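You operate a simulated robot arm through the tools that you are given. There is no shell and no other tool. Be economical: measure what you need, move in short steps, check, and stop when the job is done.

You run a simulated two-armed robot. Do the job below in one go: nothing can be reset, and whatever is moved stays where it is left.

TASK
Hold the teal vacuum on the top of the sealer table steady with one hand and press the vacuum button to switch it on with the other.

Only the result counts: the job must be done as asked and must still hold three seconds after the hand-in. Knocking over, shifting, dropping, spilling or breaking anything else fails it.

THE ROBOT
Two 6-joint arms with two-finger parallel grippers on one trunk, on a base that drives. Base frame: it is fixed to the floor where the robot stands at the start and does not move with it; the origin is under the middle of the robot, x ahead of it, y to its left, z up; the surface under the hand at the start is at about z = 0.84. Lengths are in m, angles in rad, forces in N, time in s.
The left shoulder is at the start at [0.28, 0.185, 1.13], the right one opposite. With the tool pointing down near the work surface each hand reaches from about 0.54 to 0.92 m from the robot's upright axis, wherever it stands, measured 20 degrees to its own side. Places, roughly: vacuum button [0.8, 0, 0.9]. Payload 1.57 kg a hand.
Tool frame (each hand has its own): the origin (TCP) lies between the finger pads and is the grasp point; the fingertips stand 0.03 m ahead of it; z points along the fingers, y is the line along which they close. Largest opening 0.08 m; finger width 0.017, thickness 0.012; the body of the gripper, 0.04 by 0.082 m, starts 0.08 m behind the TCP.
Orientation is that of the tool frame in the base frame, as a unit quaternion [w, x, y, z]. With the fingers straight down and closing along the base's y, the tool's x points along the base's -x, its y along +y and its z along -z.

THE INTERFACE
- The arms move only by the tool apply_moves. It takes "left_targets", "right_targets" or both (then of equal length, played together; a hand with none holds still); each is a list of rows, each a list of 7 numbers: the turn, a rotation vector about the tool's x, y, z in rad, then the shift along the tool's x, y, z in m, then the opening, from 0 (shut) to 1 (fully open). In form: [[wx, wy, wz, tx, ty, tz, claw], ...]. A call has 1 to 20 rows; each row is the pose to reach, as a shift and turn from the pose commanded when the call began, along the tool's axes at that moment. Rows are played at 5 a second. More than 0.05 m and 0.15 rad between two rows, or a gripper value outside its range, and nothing of the call is played. A pose out of reach is approached as far as the arm can. The call stops where the force on the tool passes 40 N (or 10 N more than at its start, if that is more) or the arm is blocked; 0.2 s more then pass. Each finger travels about 0.153 m/s and halts on what it meets, pressing with about 35 N; the grip force reading is that of the motor and also rises with nothing between the fingers. The clock runs only during rows and for 0.2 s after the last one: add rows that repeat a pose to give the fingers time. It gives the time, the measured TCP pose, the force on the tool (base axes), the opening and the grip force at its end, in the units of the frame above (readings bear some noise), with the torque about the TCP (base axes, N m) and any sound that the robot's microphone picked up.
- Cameras (640 x 400 px; columns grow to the right, rows downward): "scene" is now at [0.2446, 0.0054, 1.5826]; the picture's right is [0.05, -1.00, 0.00], its down [-0.63, -0.03, -0.78] and it looks along [0.78, 0.04, -0.63] (base axes); focal length 296 px, centre (320, 200). "left" rides on the left gripper at [0.072, 0.007, -0.122] in its tool frame; the picture's right is [-0.09, 1.00, 0.00], its down [-0.84, -0.08, -0.54] and it looks along [-0.54, -0.05, 0.84] (tool axes); focal length 238 px, centre (320, 200). "right" rides on the right gripper at [0.072, -0.007, -0.122] in its tool frame; the picture's right is [0.09, 1.00, 0.00], its down [-0.84, 0.08, -0.54] and it looks along [-0.54, 0.05, 0.84] (tool axes); focal length 238 px, centre (320, 200). There is no depth. A picture from a camera that has moved, and an enlarged one, comes with that camera's place and axes in the base frame and with its lens.
- snapshot(camera): a new picture of that camera. No time passes.
- lift_body(by): slides the trunk up (or, below 0, down) by that many m; the arms and the scene camera ride with it, the base frame stays. It gives what a move gives, with no picture.
- steer(legs): drives the robot by 1 to 6 legs, each [ahead, turn to the left] in m and rad, along the robot's own axes; the way and the turn of a leg run together, so that a leg with both is an arc; at most 1.5 m and 3.142 rad a leg. The arms and the cameras ride along, it lands a little off, and it stops where it bumps. It gives what a move gives.
- turn_head(pan, tilt): turns the head with the scene camera to pan (to the left, within 1.501 rad either way) and tilt (down, from -0.506 to 1.204), counted from straight ahead of the robot. It gives what a move gives.
- close_up(camera, box): a new picture of the part [left, top, right, bottom] of that camera's present view, enlarged. No time passes.
- sign_off(): hands the job in; it is judged then, once.

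Work in short steps. Places have to be worked out from the pictures, the camera data and where the tool is seen: move nearer, look again, correct. Check each grasp and each placing, and mend what went wrong. You have 120 turns and 108 pictures in all, those below and enlarged ones among them. Open the grippers and draw the arms clear of the work before you hand the job in, unless the task says otherwise; then end with one line.

The tools are called after ">>>" as a command line: name --argument value ..., lists and objects as JSON in quotes. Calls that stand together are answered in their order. apply_moves: Moves the arms, as the interface text tells. Its arguments: {"type":"object","properties":{"left_targets":{"type":"array","items":{"type":"array","items":{"type":"number"}}},"right_targets":{"type":"array","items":{"type":"array","items":{"type":"number"}}}},"required":[]} The other tools are called the same way: lift_body (by) slides the trunk up or down; steer (legs) drives the base; turn_head (pan, tilt) turns the head that bears the scene camera; snapshot (camera) takes a picture; close_up (camera, box) takes an enlarged picture of a part of a camera's view; sign_off () hands the job in.

At the start:

```text
t: 0.0
left_ee_pos: [0.5324, 0.2957, 1.2819]
left_tool_rot: [-0.001, 0.0, 1.0, 0.001]
left_force: [0.8, 1.4, 0.4]
left_wrist_torque: [0.0, -0.01, -0.01]
left_width: 0.0801
left_gripper_force: 0.1
right_ee_pos: [0.5474, -0.2671, 1.2263]
right_tool_rot: [0.0, 0.0, 1.0, 0.0]
right_force: [-0.1, -0.6, -0.2]
right_wrist_torque: [0.0, 0.03, 0.0]
right_width: 0.08
right_gripper_force: 0.0
trunk travel left (down, up): [-0.825, 0.165]
robot x, y, heading: [0.0002, -0.0003, 0.002]
head pan, tilt: [0.051, 0.681]
```

scene: 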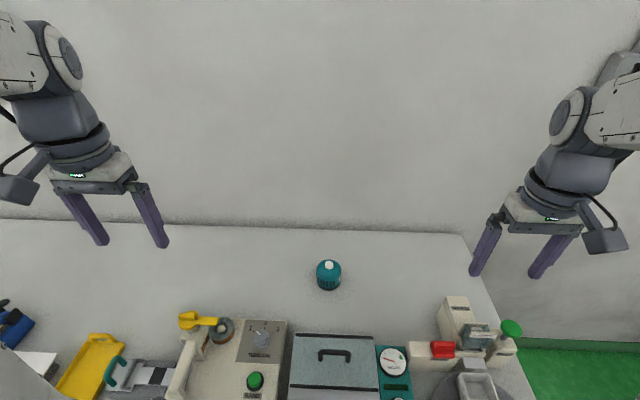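
right: 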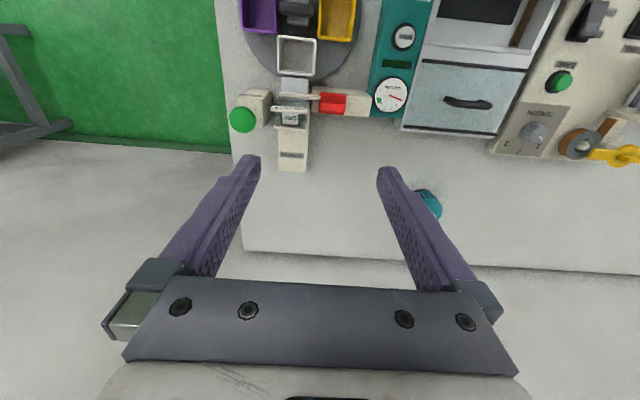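
left: 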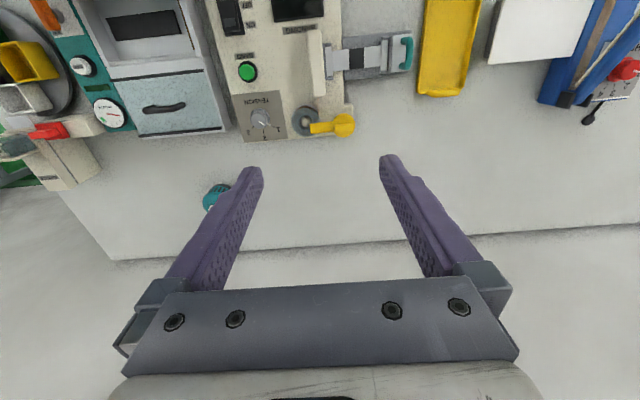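

The small teal device at scene pixel (328,275) looks like the vacuum; I estimate it near [0.78, 0.01, 0.87]. I take enlarged views to see its shape and its button.

>>> close_up --camera "scene" --box '[278, 240, 378, 303]'

>>> close_up --camera "scene" --box '[160, 220, 540, 400]'

```text
6.35 times, centred on (328, 272) of scene
camera zoom: at [0.2446, 0.0054, 1.5826], right [0.05, -1.0, 0.0], down [-0.63, -0.03, -0.78], along [0.78, 0.04, -0.63], focal length 1881 px, centre (269, -254)
```

zoom: 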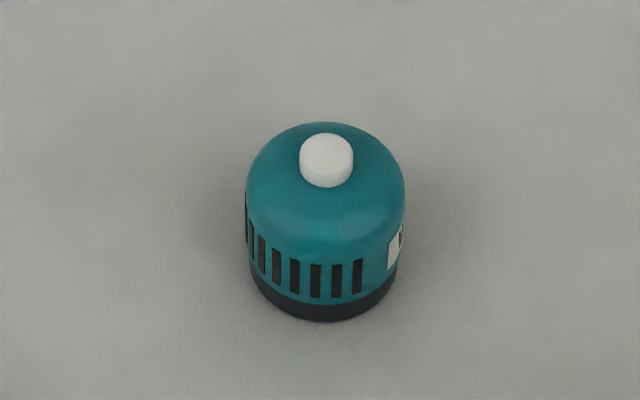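

```text
1.68 times, centred on (350, 310) of scene
camera zoom: at [0.2446, 0.0054, 1.5826], right [0.05, -1.0, 0.0], down [-0.63, -0.03, -0.78], along [0.78, 0.04, -0.63], focal length 499 px, centre (270, 15)
```

zoom: 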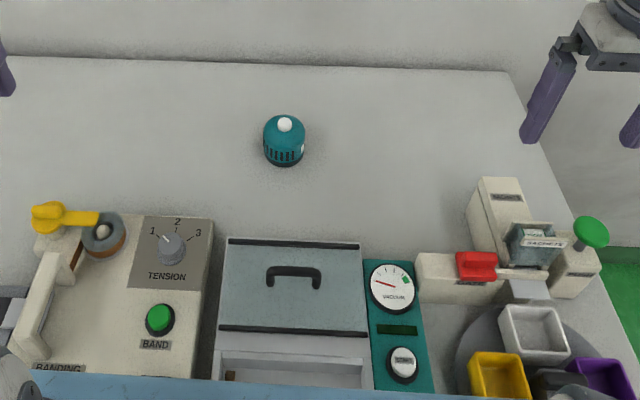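

The vacuum is about 0.07 m across and 0.08 m tall, centred near [0.78, 0.008] with the button top at z of about 0.92. The left hand will grip it from the left with a tilted tool, closing along x, and the right hand will press from above. First I yaw the left hand by 90° while moving it out over the table, well above it.

>>> apply_moves --left_targets '[[0, 0, 0.143, -0.023, -0.004, 0.011, 1], [0, 0, 0.286, -0.045, -0.007, 0.022, 1], [0, 0, 0.429, -0.068, -0.011, 0.033, 1], [0, 0, 0.571, -0.09, -0.015, 0.044, 1], [0, 0, 0.714, -0.113, -0.018, 0.055, 1], [0, 0, 0.857, -0.135, -0.022, 0.065, 1], [0, 0, 1.0, -0.158, -0.025, 0.076, 1], [0, 0, 1.143, -0.18, -0.029, 0.087, 1], [0, 0, 1.286, -0.203, -0.033, 0.098, 1], [0, 0, 1.428, -0.225, -0.036, 0.109, 1], [0, 0, 1.571, -0.248, -0.04, 0.12, 1], [0, 0, 1.571, -0.248, -0.04, 0.12, 1]]'

```text
t: 2.6
left_ee_pos: [0.7801, 0.2553, 1.1628]
left_tool_rot: [-0.001, 0.708, 0.706, 0.0]
left_force: [1.0, 0.0, 0.0]
left_wrist_torque: [0.0, -0.02, 0.0]
left_width: 0.0801
left_gripper_force: 0.0
right_ee_pos: [0.5476, -0.2654, 1.2274]
right_tool_rot: [0.0, 0.001, 1.0, 0.0]
right_force: [0.2, 0.8, -0.5]
right_wrist_torque: [0.02, 0.03, 0.0]
right_width: 0.08
right_gripper_force: 0.0
trunk travel left (down, up): [-0.825, 0.165]
robot x, y, heading: [0.0012, 0.002, -0.002]
head pan, tilt: [0.051, 0.681]
```

Yaw is done cleanly. Next I tilt the left tool by 0.85 rad towards the vacuum and lower it to a pre-grasp point about 0.17 m back.

>>> apply_moves --left_targets '[[0, -0.142, 0, -0.02, 0, 0.027, 1], [0, -0.283, 0, -0.04, 0.001, 0.054, 1], [0, -0.425, 0, -0.06, 0.001, 0.082, 1], [0, -0.567, 0, -0.08, 0.001, 0.109, 1], [0, -0.708, 0, -0.1, 0.002, 0.136, 1], [0, -0.85, 0, -0.115, 0.002, 0.163, 1], [0, -0.85, 0, -0.115, 0.002, 0.163, 1]]'

>>> snapshot --camera "left"

>>> snapshot --camera "scene"

```text
t: 4.2
left_ee_pos: [0.7832, 0.1412, 0.9982]
left_tool_rot: [0.293, 0.644, 0.644, -0.292]
left_force: [0.4, 0.2, -0.1]
left_wrist_torque: [-0.03, 0.01, -0.02]
left_width: 0.0801
left_gripper_force: 0.1
right_ee_pos: [0.5477, -0.2675, 1.2268]
right_tool_rot: [0.0, 0.0, 1.0, 0.0]
right_force: [0.2, -0.3, 0.2]
right_wrist_torque: [-0.01, 0.06, -0.01]
right_width: 0.08
right_gripper_force: 0.1
trunk travel left (down, up): [-0.825, 0.165]
robot x, y, heading: [0.0012, 0.0022, 0.003]
head pan, tilt: [0.051, 0.681]
```

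```text
102 pictures are left
camera left: at [0.789, 0.28, 1.0236], right [1.0, -0.06, 0.07], down [-0.08, -0.14, 0.99], along [-0.05, -0.99, -0.15], focal length 238 px, centre (320, 200)
```

left: 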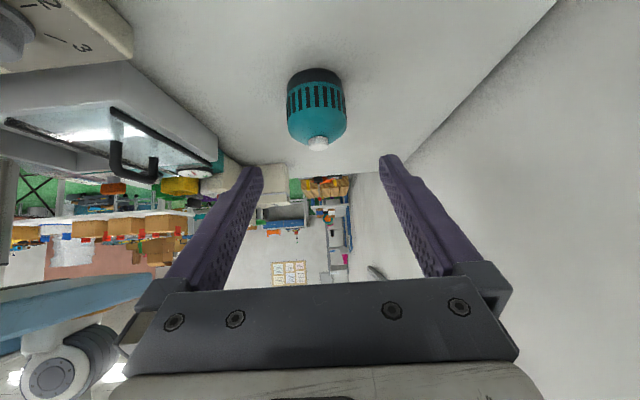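

```text
101 pictures are left
camera scene: at [0.2449, 0.0056, 1.5825], right [0.05, -1.0, 0.0], down [-0.63, -0.03, -0.78], along [0.78, 0.04, -0.63], focal length 296 px, centre (320, 200)
```

scene: 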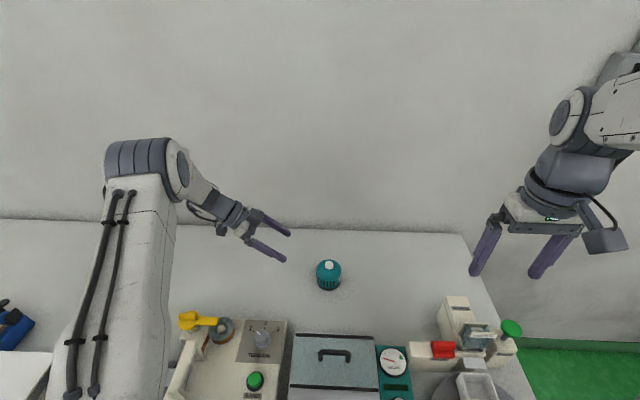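

Both cameras agree on the vacuum axis at about [0.781, 0.008], with the table at z = 0.84. The tool axis points right at it, so I advance 0.11 m along it and check.

>>> apply_moves --left_targets '[[0, 0, 0, 0.001, -0.002, 0.03, 1], [0, 0, 0, 0.002, -0.002, 0.06, 1], [0, 0, 0, 0.002, -0.002, 0.09, 1], [0, 0, 0, 0.003, -0.002, 0.11, 1], [0, 0, 0, 0.003, -0.002, 0.11, 1]]'

>>> snapshot --camera "left"

>>> close_up --camera "scene" --box '[248, 210, 408, 310]'

```text
t: 5.4
left_ee_pos: [0.7822, 0.0586, 0.9233]
left_tool_rot: [0.292, 0.644, 0.645, -0.291]
left_force: [-0.5, 0.3, 0.4]
left_wrist_torque: [-0.03, -0.03, 0.02]
left_width: 0.08
left_gripper_force: 0.0
right_ee_pos: [0.5467, -0.2667, 1.2273]
right_tool_rot: [0.0, 0.0, 1.0, 0.0]
right_force: [-0.5, -0.3, -0.7]
right_wrist_torque: [-0.02, -0.02, 0.01]
right_width: 0.0799
right_gripper_force: 0.0
trunk travel left (down, up): [-0.825, 0.165]
robot x, y, heading: [-0.0033, -0.0, -0.002]
head pan, tilt: [0.051, 0.681]
```

```text
100 pictures are left
camera left: at [0.7876, 0.1973, 0.9496], right [1.0, -0.06, 0.07], down [-0.08, -0.15, 0.99], along [-0.05, -0.99, -0.15], focal length 238 px, centre (320, 200)
```

left: 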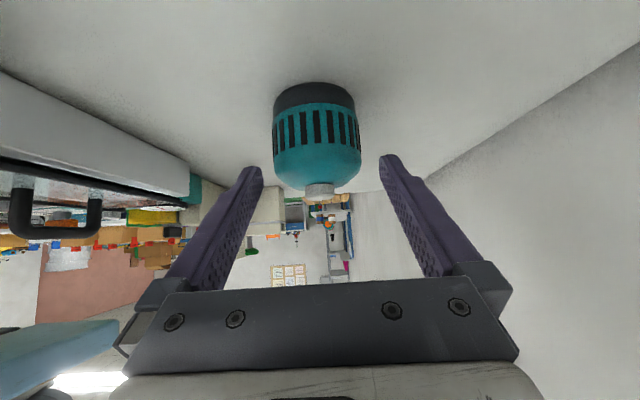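

```text
4.00 times, centred on (328, 260) of scene
camera zoom: at [0.2447, 0.0054, 1.5825], right [0.05, -1.0, 0.0], down [-0.63, -0.03, -0.78], along [0.78, 0.04, -0.63], focal length 1185 px, centre (288, -40)
```

zoom: 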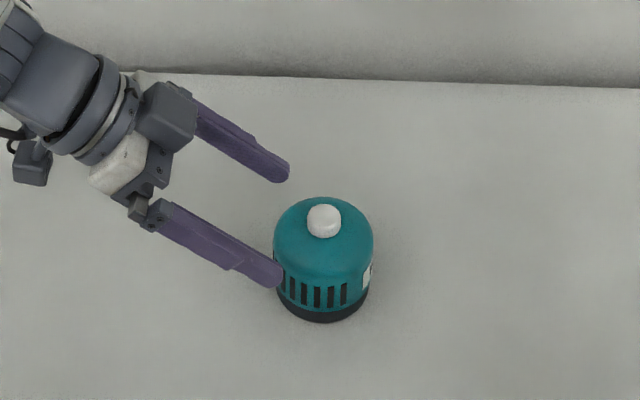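

The fingers are bracketing the vacuum, whose axis I now place at x of about 0.780, against 0.782 for the TCP. I shift by -2 mm in x and advance the last 0.064 m.

>>> apply_moves --left_targets '[[0, 0, 0, 0, -0.002, 0.015, 1], [0, 0, 0, 0, -0.002, 0.03, 1], [0, 0, 0, 0, -0.002, 0.045, 1], [0, 0, 0, 0, -0.002, 0.064, 1], [0, 0, 0, 0, -0.002, 0.064, 1]]'

>>> snapshot --camera "left"

>>> close_up --camera "scene" --box '[248, 210, 408, 310]'

```text
t: 6.6
left_ee_pos: [0.7791, 0.0108, 0.8819]
left_tool_rot: [0.291, 0.644, 0.645, -0.291]
left_force: [-0.9, 0.3, 0.3]
left_wrist_torque: [-0.04, -0.02, 0.01]
left_width: 0.0804
left_gripper_force: 0.0
right_ee_pos: [0.5471, -0.2673, 1.226]
right_tool_rot: [0.0, 0.0, 1.0, 0.0]
right_force: [-0.5, -0.2, 0.1]
right_wrist_torque: [0.02, 0.04, -0.01]
right_width: 0.0799
right_gripper_force: 0.1
trunk travel left (down, up): [-0.825, 0.165]
robot x, y, heading: [0.0013, -0.0035, -0.001]
head pan, tilt: [0.051, 0.681]
```

```text
98 pictures are left
camera left: at [0.7854, 0.1501, 0.9068], right [1.0, -0.06, 0.07], down [-0.08, -0.15, 0.99], along [-0.05, -0.99, -0.15], focal length 238 px, centre (320, 200)
```

left: 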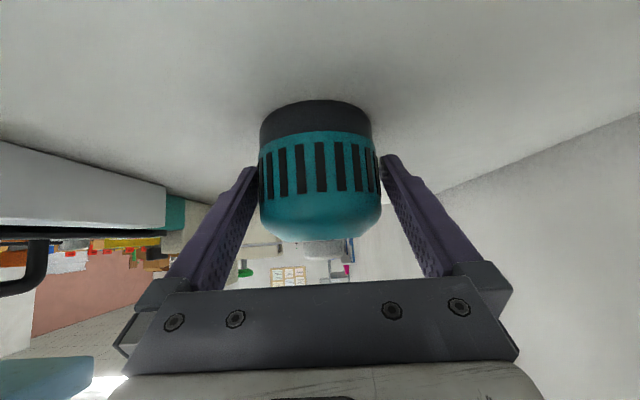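

```text
4.00 times, centred on (328, 260) of scene
camera zoom: at [0.2447, 0.0053, 1.5825], right [0.05, -1.0, 0.0], down [-0.63, -0.03, -0.78], along [0.78, 0.04, -0.63], focal length 1185 px, centre (288, -40)
```

zoom: 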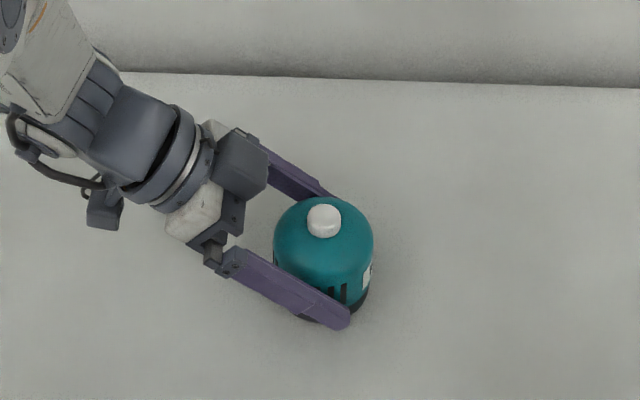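

The fingers straddle the body nicely with no contact force. I close the left gripper.

>>> apply_moves --left_targets '[[0, 0, 0, 0, 0, 0, 0.9], [0, 0, 0, 0, 0, 0, 0.8], [0, 0, 0, 0, 0, 0, 0.75], [0, 0, 0, 0, 0, 0, 0.75]]'

>>> close_up --camera "scene" --box '[278, 240, 378, 303]'

```text
t: 7.6
left_ee_pos: [0.7785, 0.0109, 0.8822]
left_tool_rot: [0.292, 0.644, 0.644, -0.291]
left_force: [-0.8, -1.1, 0.4]
left_wrist_torque: [-0.02, -0.04, -0.04]
left_width: 0.0699
left_gripper_force: 34.7
right_ee_pos: [0.5467, -0.2674, 1.2265]
right_tool_rot: [0.001, 0.0, 1.0, 0.0]
right_force: [0.2, 0.8, -0.1]
right_wrist_torque: [0.01, -0.01, 0.0]
right_width: 0.0796
right_gripper_force: 0.0
trunk travel left (down, up): [-0.825, 0.165]
robot x, y, heading: [-0.0, 0.0013, 0.001]
head pan, tilt: [0.051, 0.681]
```

```text
6.35 times, centred on (328, 272) of scene
camera zoom: at [0.2446, 0.0054, 1.5825], right [0.05, -1.0, 0.0], down [-0.63, -0.03, -0.78], along [0.78, 0.04, -0.63], focal length 1881 px, centre (269, -254)
```

zoom: 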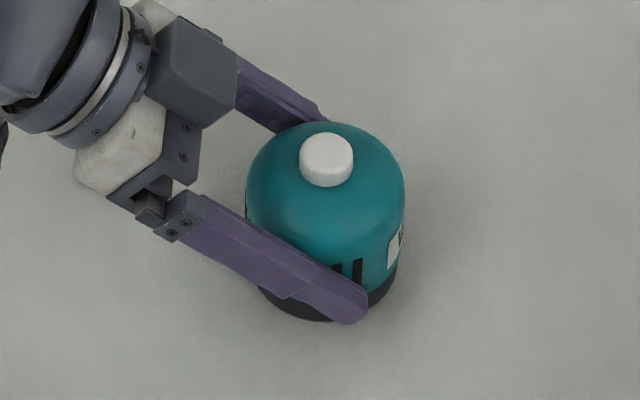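

The vacuum is held firmly (opening 0.070 m, 34.7 N) and has not moved. I bring the right hand over the button with closed fingers, staying high.

>>> apply_moves --right_targets '[[0, 0, 0, -0.023, 0.027, 0.015, 0.7], [0, 0, 0, -0.046, 0.055, 0.029, 0.4], [0, 0, 0, -0.07, 0.082, 0.044, 0.1], [0, 0, 0, -0.093, 0.11, 0.058, 0], [0, 0, 0, -0.116, 0.137, 0.073, 0], [0, 0, 0, -0.139, 0.164, 0.088, 0], [0, 0, 0, -0.162, 0.192, 0.102, 0], [0, 0, 0, -0.186, 0.22, 0.117, 0], [0, 0, 0, -0.209, 0.247, 0.131, 0], [0, 0, 0, -0.232, 0.274, 0.146, 0], [0, 0, 0, -0.232, 0.274, 0.146, 0]]'

>>> snapshot --camera "right"

>>> snapshot --camera "scene"

```text
t: 10.0
left_ee_pos: [0.7798, 0.0115, 0.8809]
left_tool_rot: [0.293, 0.644, 0.644, -0.292]
left_force: [0.0, -0.9, 0.7]
left_wrist_torque: [0.0, -0.04, -0.06]
left_width: 0.0701
left_gripper_force: 34.9
right_ee_pos: [0.7787, 0.0076, 1.0803]
right_tool_rot: [0.0, 0.0, 1.0, 0.0]
right_force: [-1.0, -0.5, 0.1]
right_wrist_torque: [-0.03, -0.02, -0.02]
right_width: 0.0
right_gripper_force: 21.0
trunk travel left (down, up): [-0.825, 0.165]
robot x, y, heading: [-0.0013, -0.0001, -0.003]
head pan, tilt: [0.051, 0.681]
```

```text
95 pictures are left
camera right: at [0.7075, 0.0, 1.2018], right [-0.09, 1.0, 0.0], down [0.84, 0.08, 0.54], along [0.54, 0.05, -0.84], focal length 238 px, centre (320, 200)
```

right: 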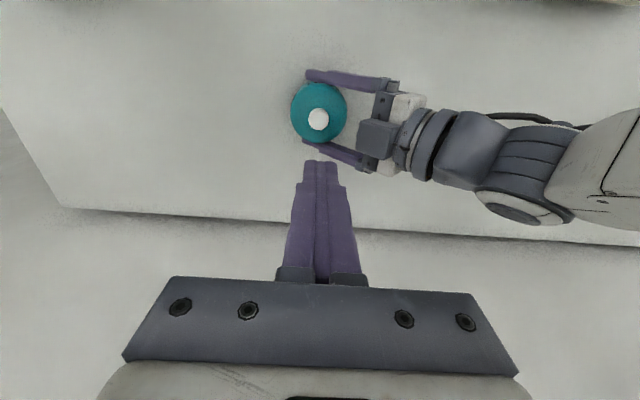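

```text
94 pictures are left
camera scene: at [0.2447, 0.0056, 1.5825], right [0.05, -1.0, 0.0], down [-0.63, -0.03, -0.78], along [0.78, 0.04, -0.63], focal length 296 px, centre (320, 200)
```

scene: 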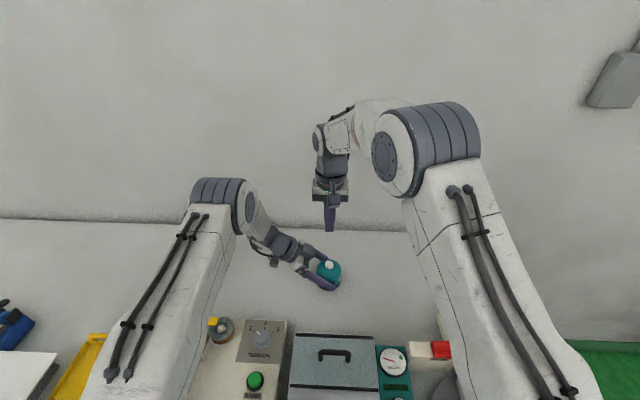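

From here I place the button at about [0.778, 0.005, 0.918]. I descend to leave the fingertips about 15 mm above it, shifting -2 mm in y, then look.

>>> apply_moves --right_targets '[[0, 0, 0, 0, -0.001, 0.04, 0], [0, 0, 0, 0, -0.002, 0.08, 0], [0, 0, 0, 0, -0.002, 0.115, 0], [0, 0, 0, 0, -0.002, 0.115, 0]]'

>>> snapshot --camera "right"

>>> close_up --camera "scene" --box '[248, 210, 408, 310]'

>>> snapshot --camera "left"

```text
t: 11.0
left_ee_pos: [0.7793, 0.0107, 0.8831]
left_tool_rot: [0.292, 0.644, 0.644, -0.291]
left_force: [0.0, 0.5, 0.2]
left_wrist_torque: [0.04, -0.07, 0.02]
left_width: 0.0699
left_gripper_force: 35.0
right_ee_pos: [0.7778, 0.0034, 0.9663]
right_tool_rot: [0.0, 0.0, 1.0, 0.0]
right_force: [-0.3, 0.0, 0.0]
right_wrist_torque: [0.01, 0.03, -0.03]
right_width: 0.0001
right_gripper_force: 21.4
trunk travel left (down, up): [-0.825, 0.165]
robot x, y, heading: [-0.0037, 0.0009, 0.001]
head pan, tilt: [0.051, 0.681]
```

```text
93 pictures are left
camera right: at [0.7074, -0.005, 1.0876], right [-0.09, 1.0, 0.0], down [0.84, 0.08, 0.54], along [0.54, 0.05, -0.84], focal length 238 px, centre (320, 200)
```

right: 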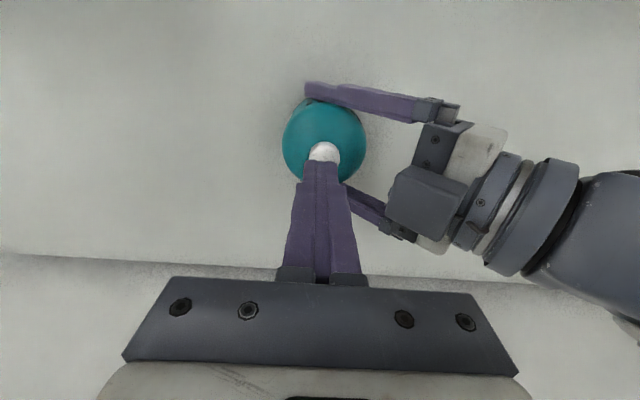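

```text
4.00 times, centred on (328, 260) of scene
camera zoom: at [0.2446, 0.0055, 1.5826], right [0.05, -1.0, 0.0], down [-0.63, -0.03, -0.78], along [0.78, 0.04, -0.63], focal length 1185 px, centre (288, -40)
```

zoom: 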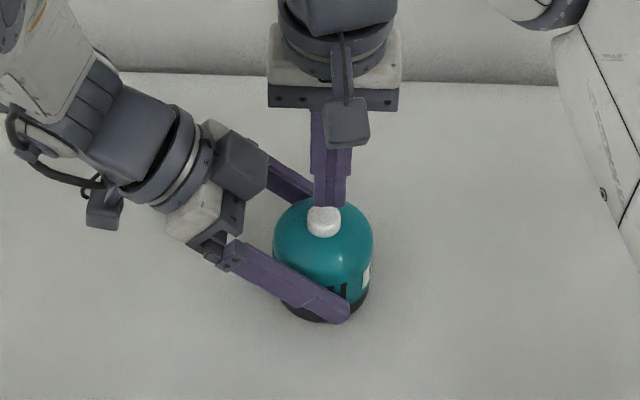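

```text
91 pictures are left
camera left: at [0.7853, 0.1504, 0.9069], right [1.0, -0.06, 0.07], down [-0.08, -0.15, 0.99], along [-0.05, -0.99, -0.15], focal length 238 px, centre (320, 200)
```

left: 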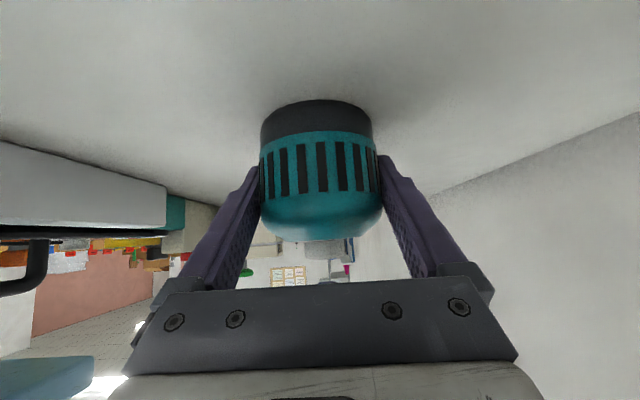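

The fingertips are centred in x but sit about 3 mm too far to the right in y. I correct by +3 mm and lower gently in small steps, watching force and sound.

>>> apply_moves --right_targets '[[0, 0, 0, 0, 0.003, 0.004, 0], [0, 0, 0, 0, 0.003, 0.008, 0], [0, 0, 0, 0, 0.003, 0.012, 0], [0, 0, 0, 0, 0.003, 0.015, 0], [0, 0, 0, 0, 0.003, 0.017, 0], [0, 0, 0, 0, 0.003, 0.019, 0]]'

>>> close_up --camera "scene" --box '[278, 240, 378, 303]'

>>> close_up --camera "left" --box '[240, 180, 400, 280]'

```text
t: 12.4
left_ee_pos: [0.7801, 0.0112, 0.8822]
left_tool_rot: [0.291, 0.644, 0.645, -0.291]
left_force: [1.0, 0.9, -0.3]
left_wrist_torque: [0.02, -0.13, 0.06]
left_width: 0.0699
left_gripper_force: 34.7
right_ee_pos: [0.7793, 0.0067, 0.9461]
right_tool_rot: [0.0, -0.001, 1.0, 0.0]
right_force: [-0.6, -0.4, 2.3]
right_wrist_torque: [0.02, 0.01, -0.04]
right_width: 0.0
right_gripper_force: 21.3
trunk travel left (down, up): [-0.825, 0.165]
robot x, y, heading: [-0.001, 0.0014, 0.0]
head pan, tilt: [0.051, 0.681]
heard: click
```

```text
6.35 times, centred on (328, 272) of scene
camera zoom: at [0.2446, 0.0055, 1.5826], right [0.05, -1.0, 0.0], down [-0.63, -0.03, -0.78], along [0.78, 0.04, -0.63], focal length 1881 px, centre (269, -254)
```

zoom: 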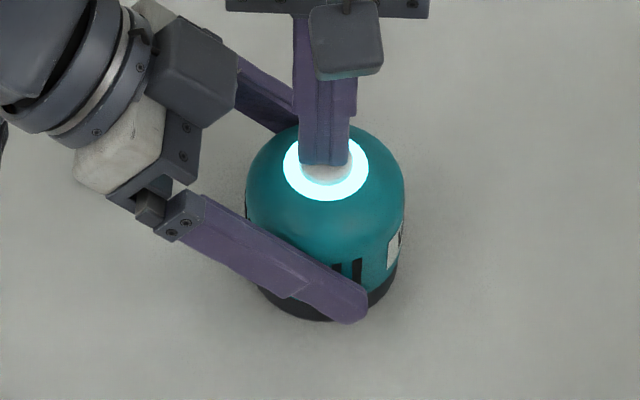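

```text
4.00 times, centred on (320, 230) of left
camera zoom: at [0.7853, 0.1504, 0.907], right [1.0, -0.06, 0.07], down [-0.08, -0.15, 0.99], along [-0.05, -0.99, -0.15], focal length 953 px, centre (320, 80)
```

zoom: 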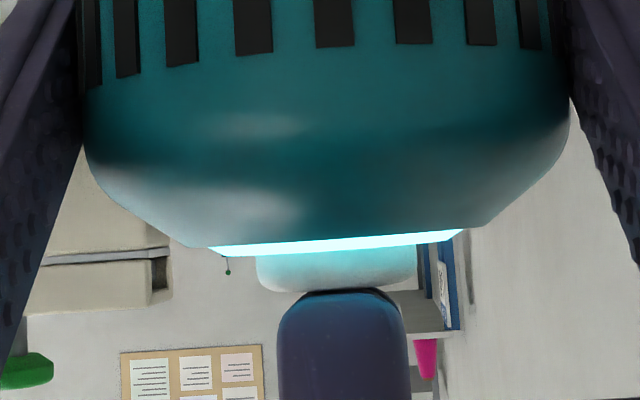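

A click was heard and a light ring came on, so the vacuum is on. I raise the right hand straight up to release the button, and check that the light stays on.

>>> apply_moves --right_targets '[[0, 0, 0, 0, 0, -0.02, 0], [0, 0, 0, 0, 0, -0.06, 0], [0, 0, 0, 0, 0, -0.1, 0], [0, 0, 0, 0, 0, -0.14, 0]]'

>>> close_up --camera "scene" --box '[248, 210, 408, 310]'

```text
t: 13.4
left_ee_pos: [0.7785, 0.0113, 0.8815]
left_tool_rot: [0.291, 0.645, 0.644, -0.292]
left_force: [-1.8, 0.6, 2.7]
left_wrist_torque: [0.02, -0.07, 0.03]
left_width: 0.0702
left_gripper_force: 35.1
right_ee_pos: [0.7794, 0.0068, 1.0886]
right_tool_rot: [-0.001, 0.0, 1.0, 0.0]
right_force: [-0.7, -0.3, 0.1]
right_wrist_torque: [0.01, 0.01, -0.04]
right_width: 0.0001
right_gripper_force: 21.2
trunk travel left (down, up): [-0.825, 0.165]
robot x, y, heading: [-0.002, -0.0003, -0.004]
head pan, tilt: [0.051, 0.681]
```

```text
4.00 times, centred on (328, 260) of scene
camera zoom: at [0.2446, 0.0056, 1.5825], right [0.05, -1.0, 0.0], down [-0.63, -0.03, -0.78], along [0.78, 0.04, -0.63], focal length 1185 px, centre (288, -40)
```

zoom: 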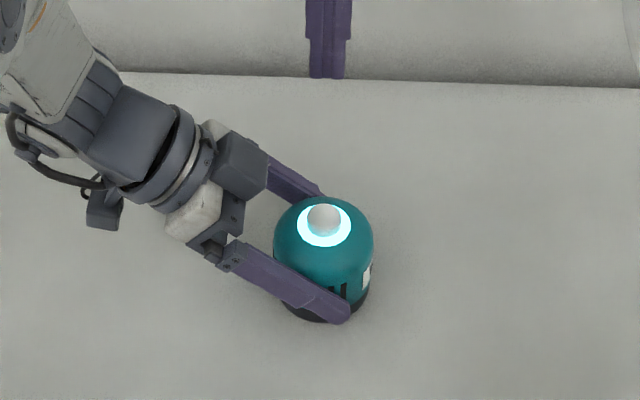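

The light stays on with the hand off. Holding was needed only for the press, so I open the left gripper and back it out along its axis while the right hand draws back to its side.

>>> apply_moves --left_targets '[[0, 0, 0, 0, 0, 0, 0.9], [0, 0, 0, 0, 0, 0, 1], [0, 0, 0, 0, 0, 0, 1], [0, 0, 0, 0, 0, -0.02, 1], [0, 0, 0, 0, 0, -0.05, 1], [0, 0, 0, 0, 0, -0.09, 1], [0, 0, 0, 0, 0, -0.13, 1], [0, 0, 0, 0, 0, -0.17, 1]]' --right_targets '[[0, 0, 0, 0, 0, -0.02, 0], [0, 0, 0, 0, -0.03, -0.04, 0], [0, 0, 0, 0.02, -0.07, -0.06, 0.2], [0, 0, 0, 0.04, -0.11, -0.07, 0.5], [0, 0, 0, 0.06, -0.15, -0.08, 0.8], [0, 0, 0, 0.08, -0.19, -0.09, 1], [0, 0, 0, 0.1, -0.23, -0.1, 1], [0, 0, 0, 0.12, -0.27, -0.11, 1]]'

>>> snapshot --camera "scene"

>>> close_up --camera "scene" --box '[248, 210, 408, 310]'

```text
t: 15.2
left_ee_pos: [0.7784, 0.1399, 0.9942]
left_tool_rot: [0.292, 0.644, 0.644, -0.291]
left_force: [0.8, 0.1, -0.7]
left_wrist_torque: [0.03, 0.02, -0.01]
left_width: 0.0803
left_gripper_force: 0.1
right_ee_pos: [0.6599, -0.2607, 1.197]
right_tool_rot: [0.0, -0.001, 1.0, -0.001]
right_force: [-0.1, -0.3, 0.4]
right_wrist_torque: [0.0, 0.02, -0.02]
right_width: 0.0798
right_gripper_force: 0.0
trunk travel left (down, up): [-0.825, 0.165]
robot x, y, heading: [0.0007, 0.0012, -0.002]
head pan, tilt: [0.051, 0.681]
```

```text
87 pictures are left
camera scene: at [0.2447, 0.0054, 1.5825], right [0.05, -1.0, 0.0], down [-0.63, -0.03, -0.78], along [0.78, 0.04, -0.63], focal length 296 px, centre (320, 200)
```

scene: 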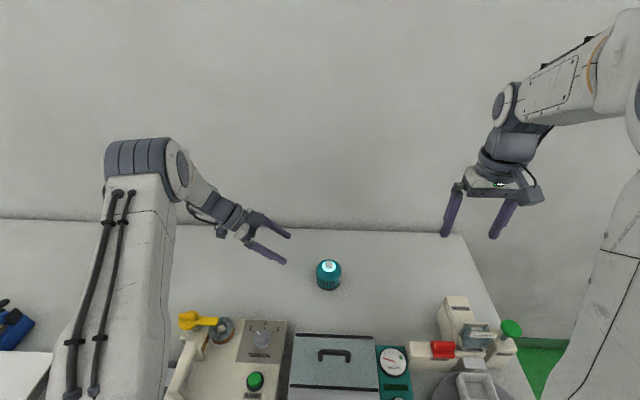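

```text
4.00 times, centred on (328, 260) of scene
camera zoom: at [0.2447, 0.0054, 1.5825], right [0.05, -1.0, 0.0], down [-0.63, -0.03, -0.78], along [0.78, 0.04, -0.63], focal length 1185 px, centre (288, -40)
```

zoom: 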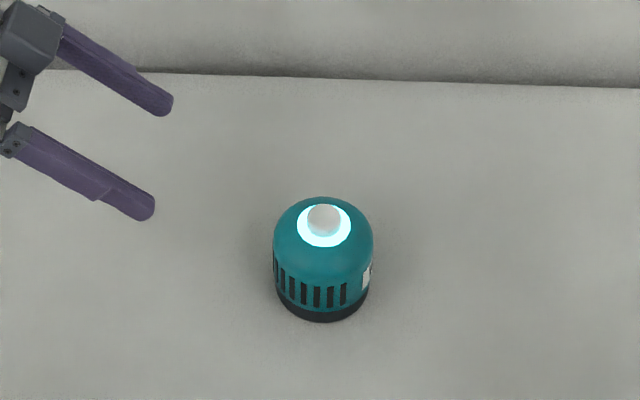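

The vacuum stands where it was, lit, with both hands open and clear of it. I hand the job in.

>>> sign_off

```text
The job is handed in.
```

The left hand held the teal vacuum steady while the right pressed its button; it clicked on, its light stayed lit after both hands were withdrawn, and nothing else was moved.
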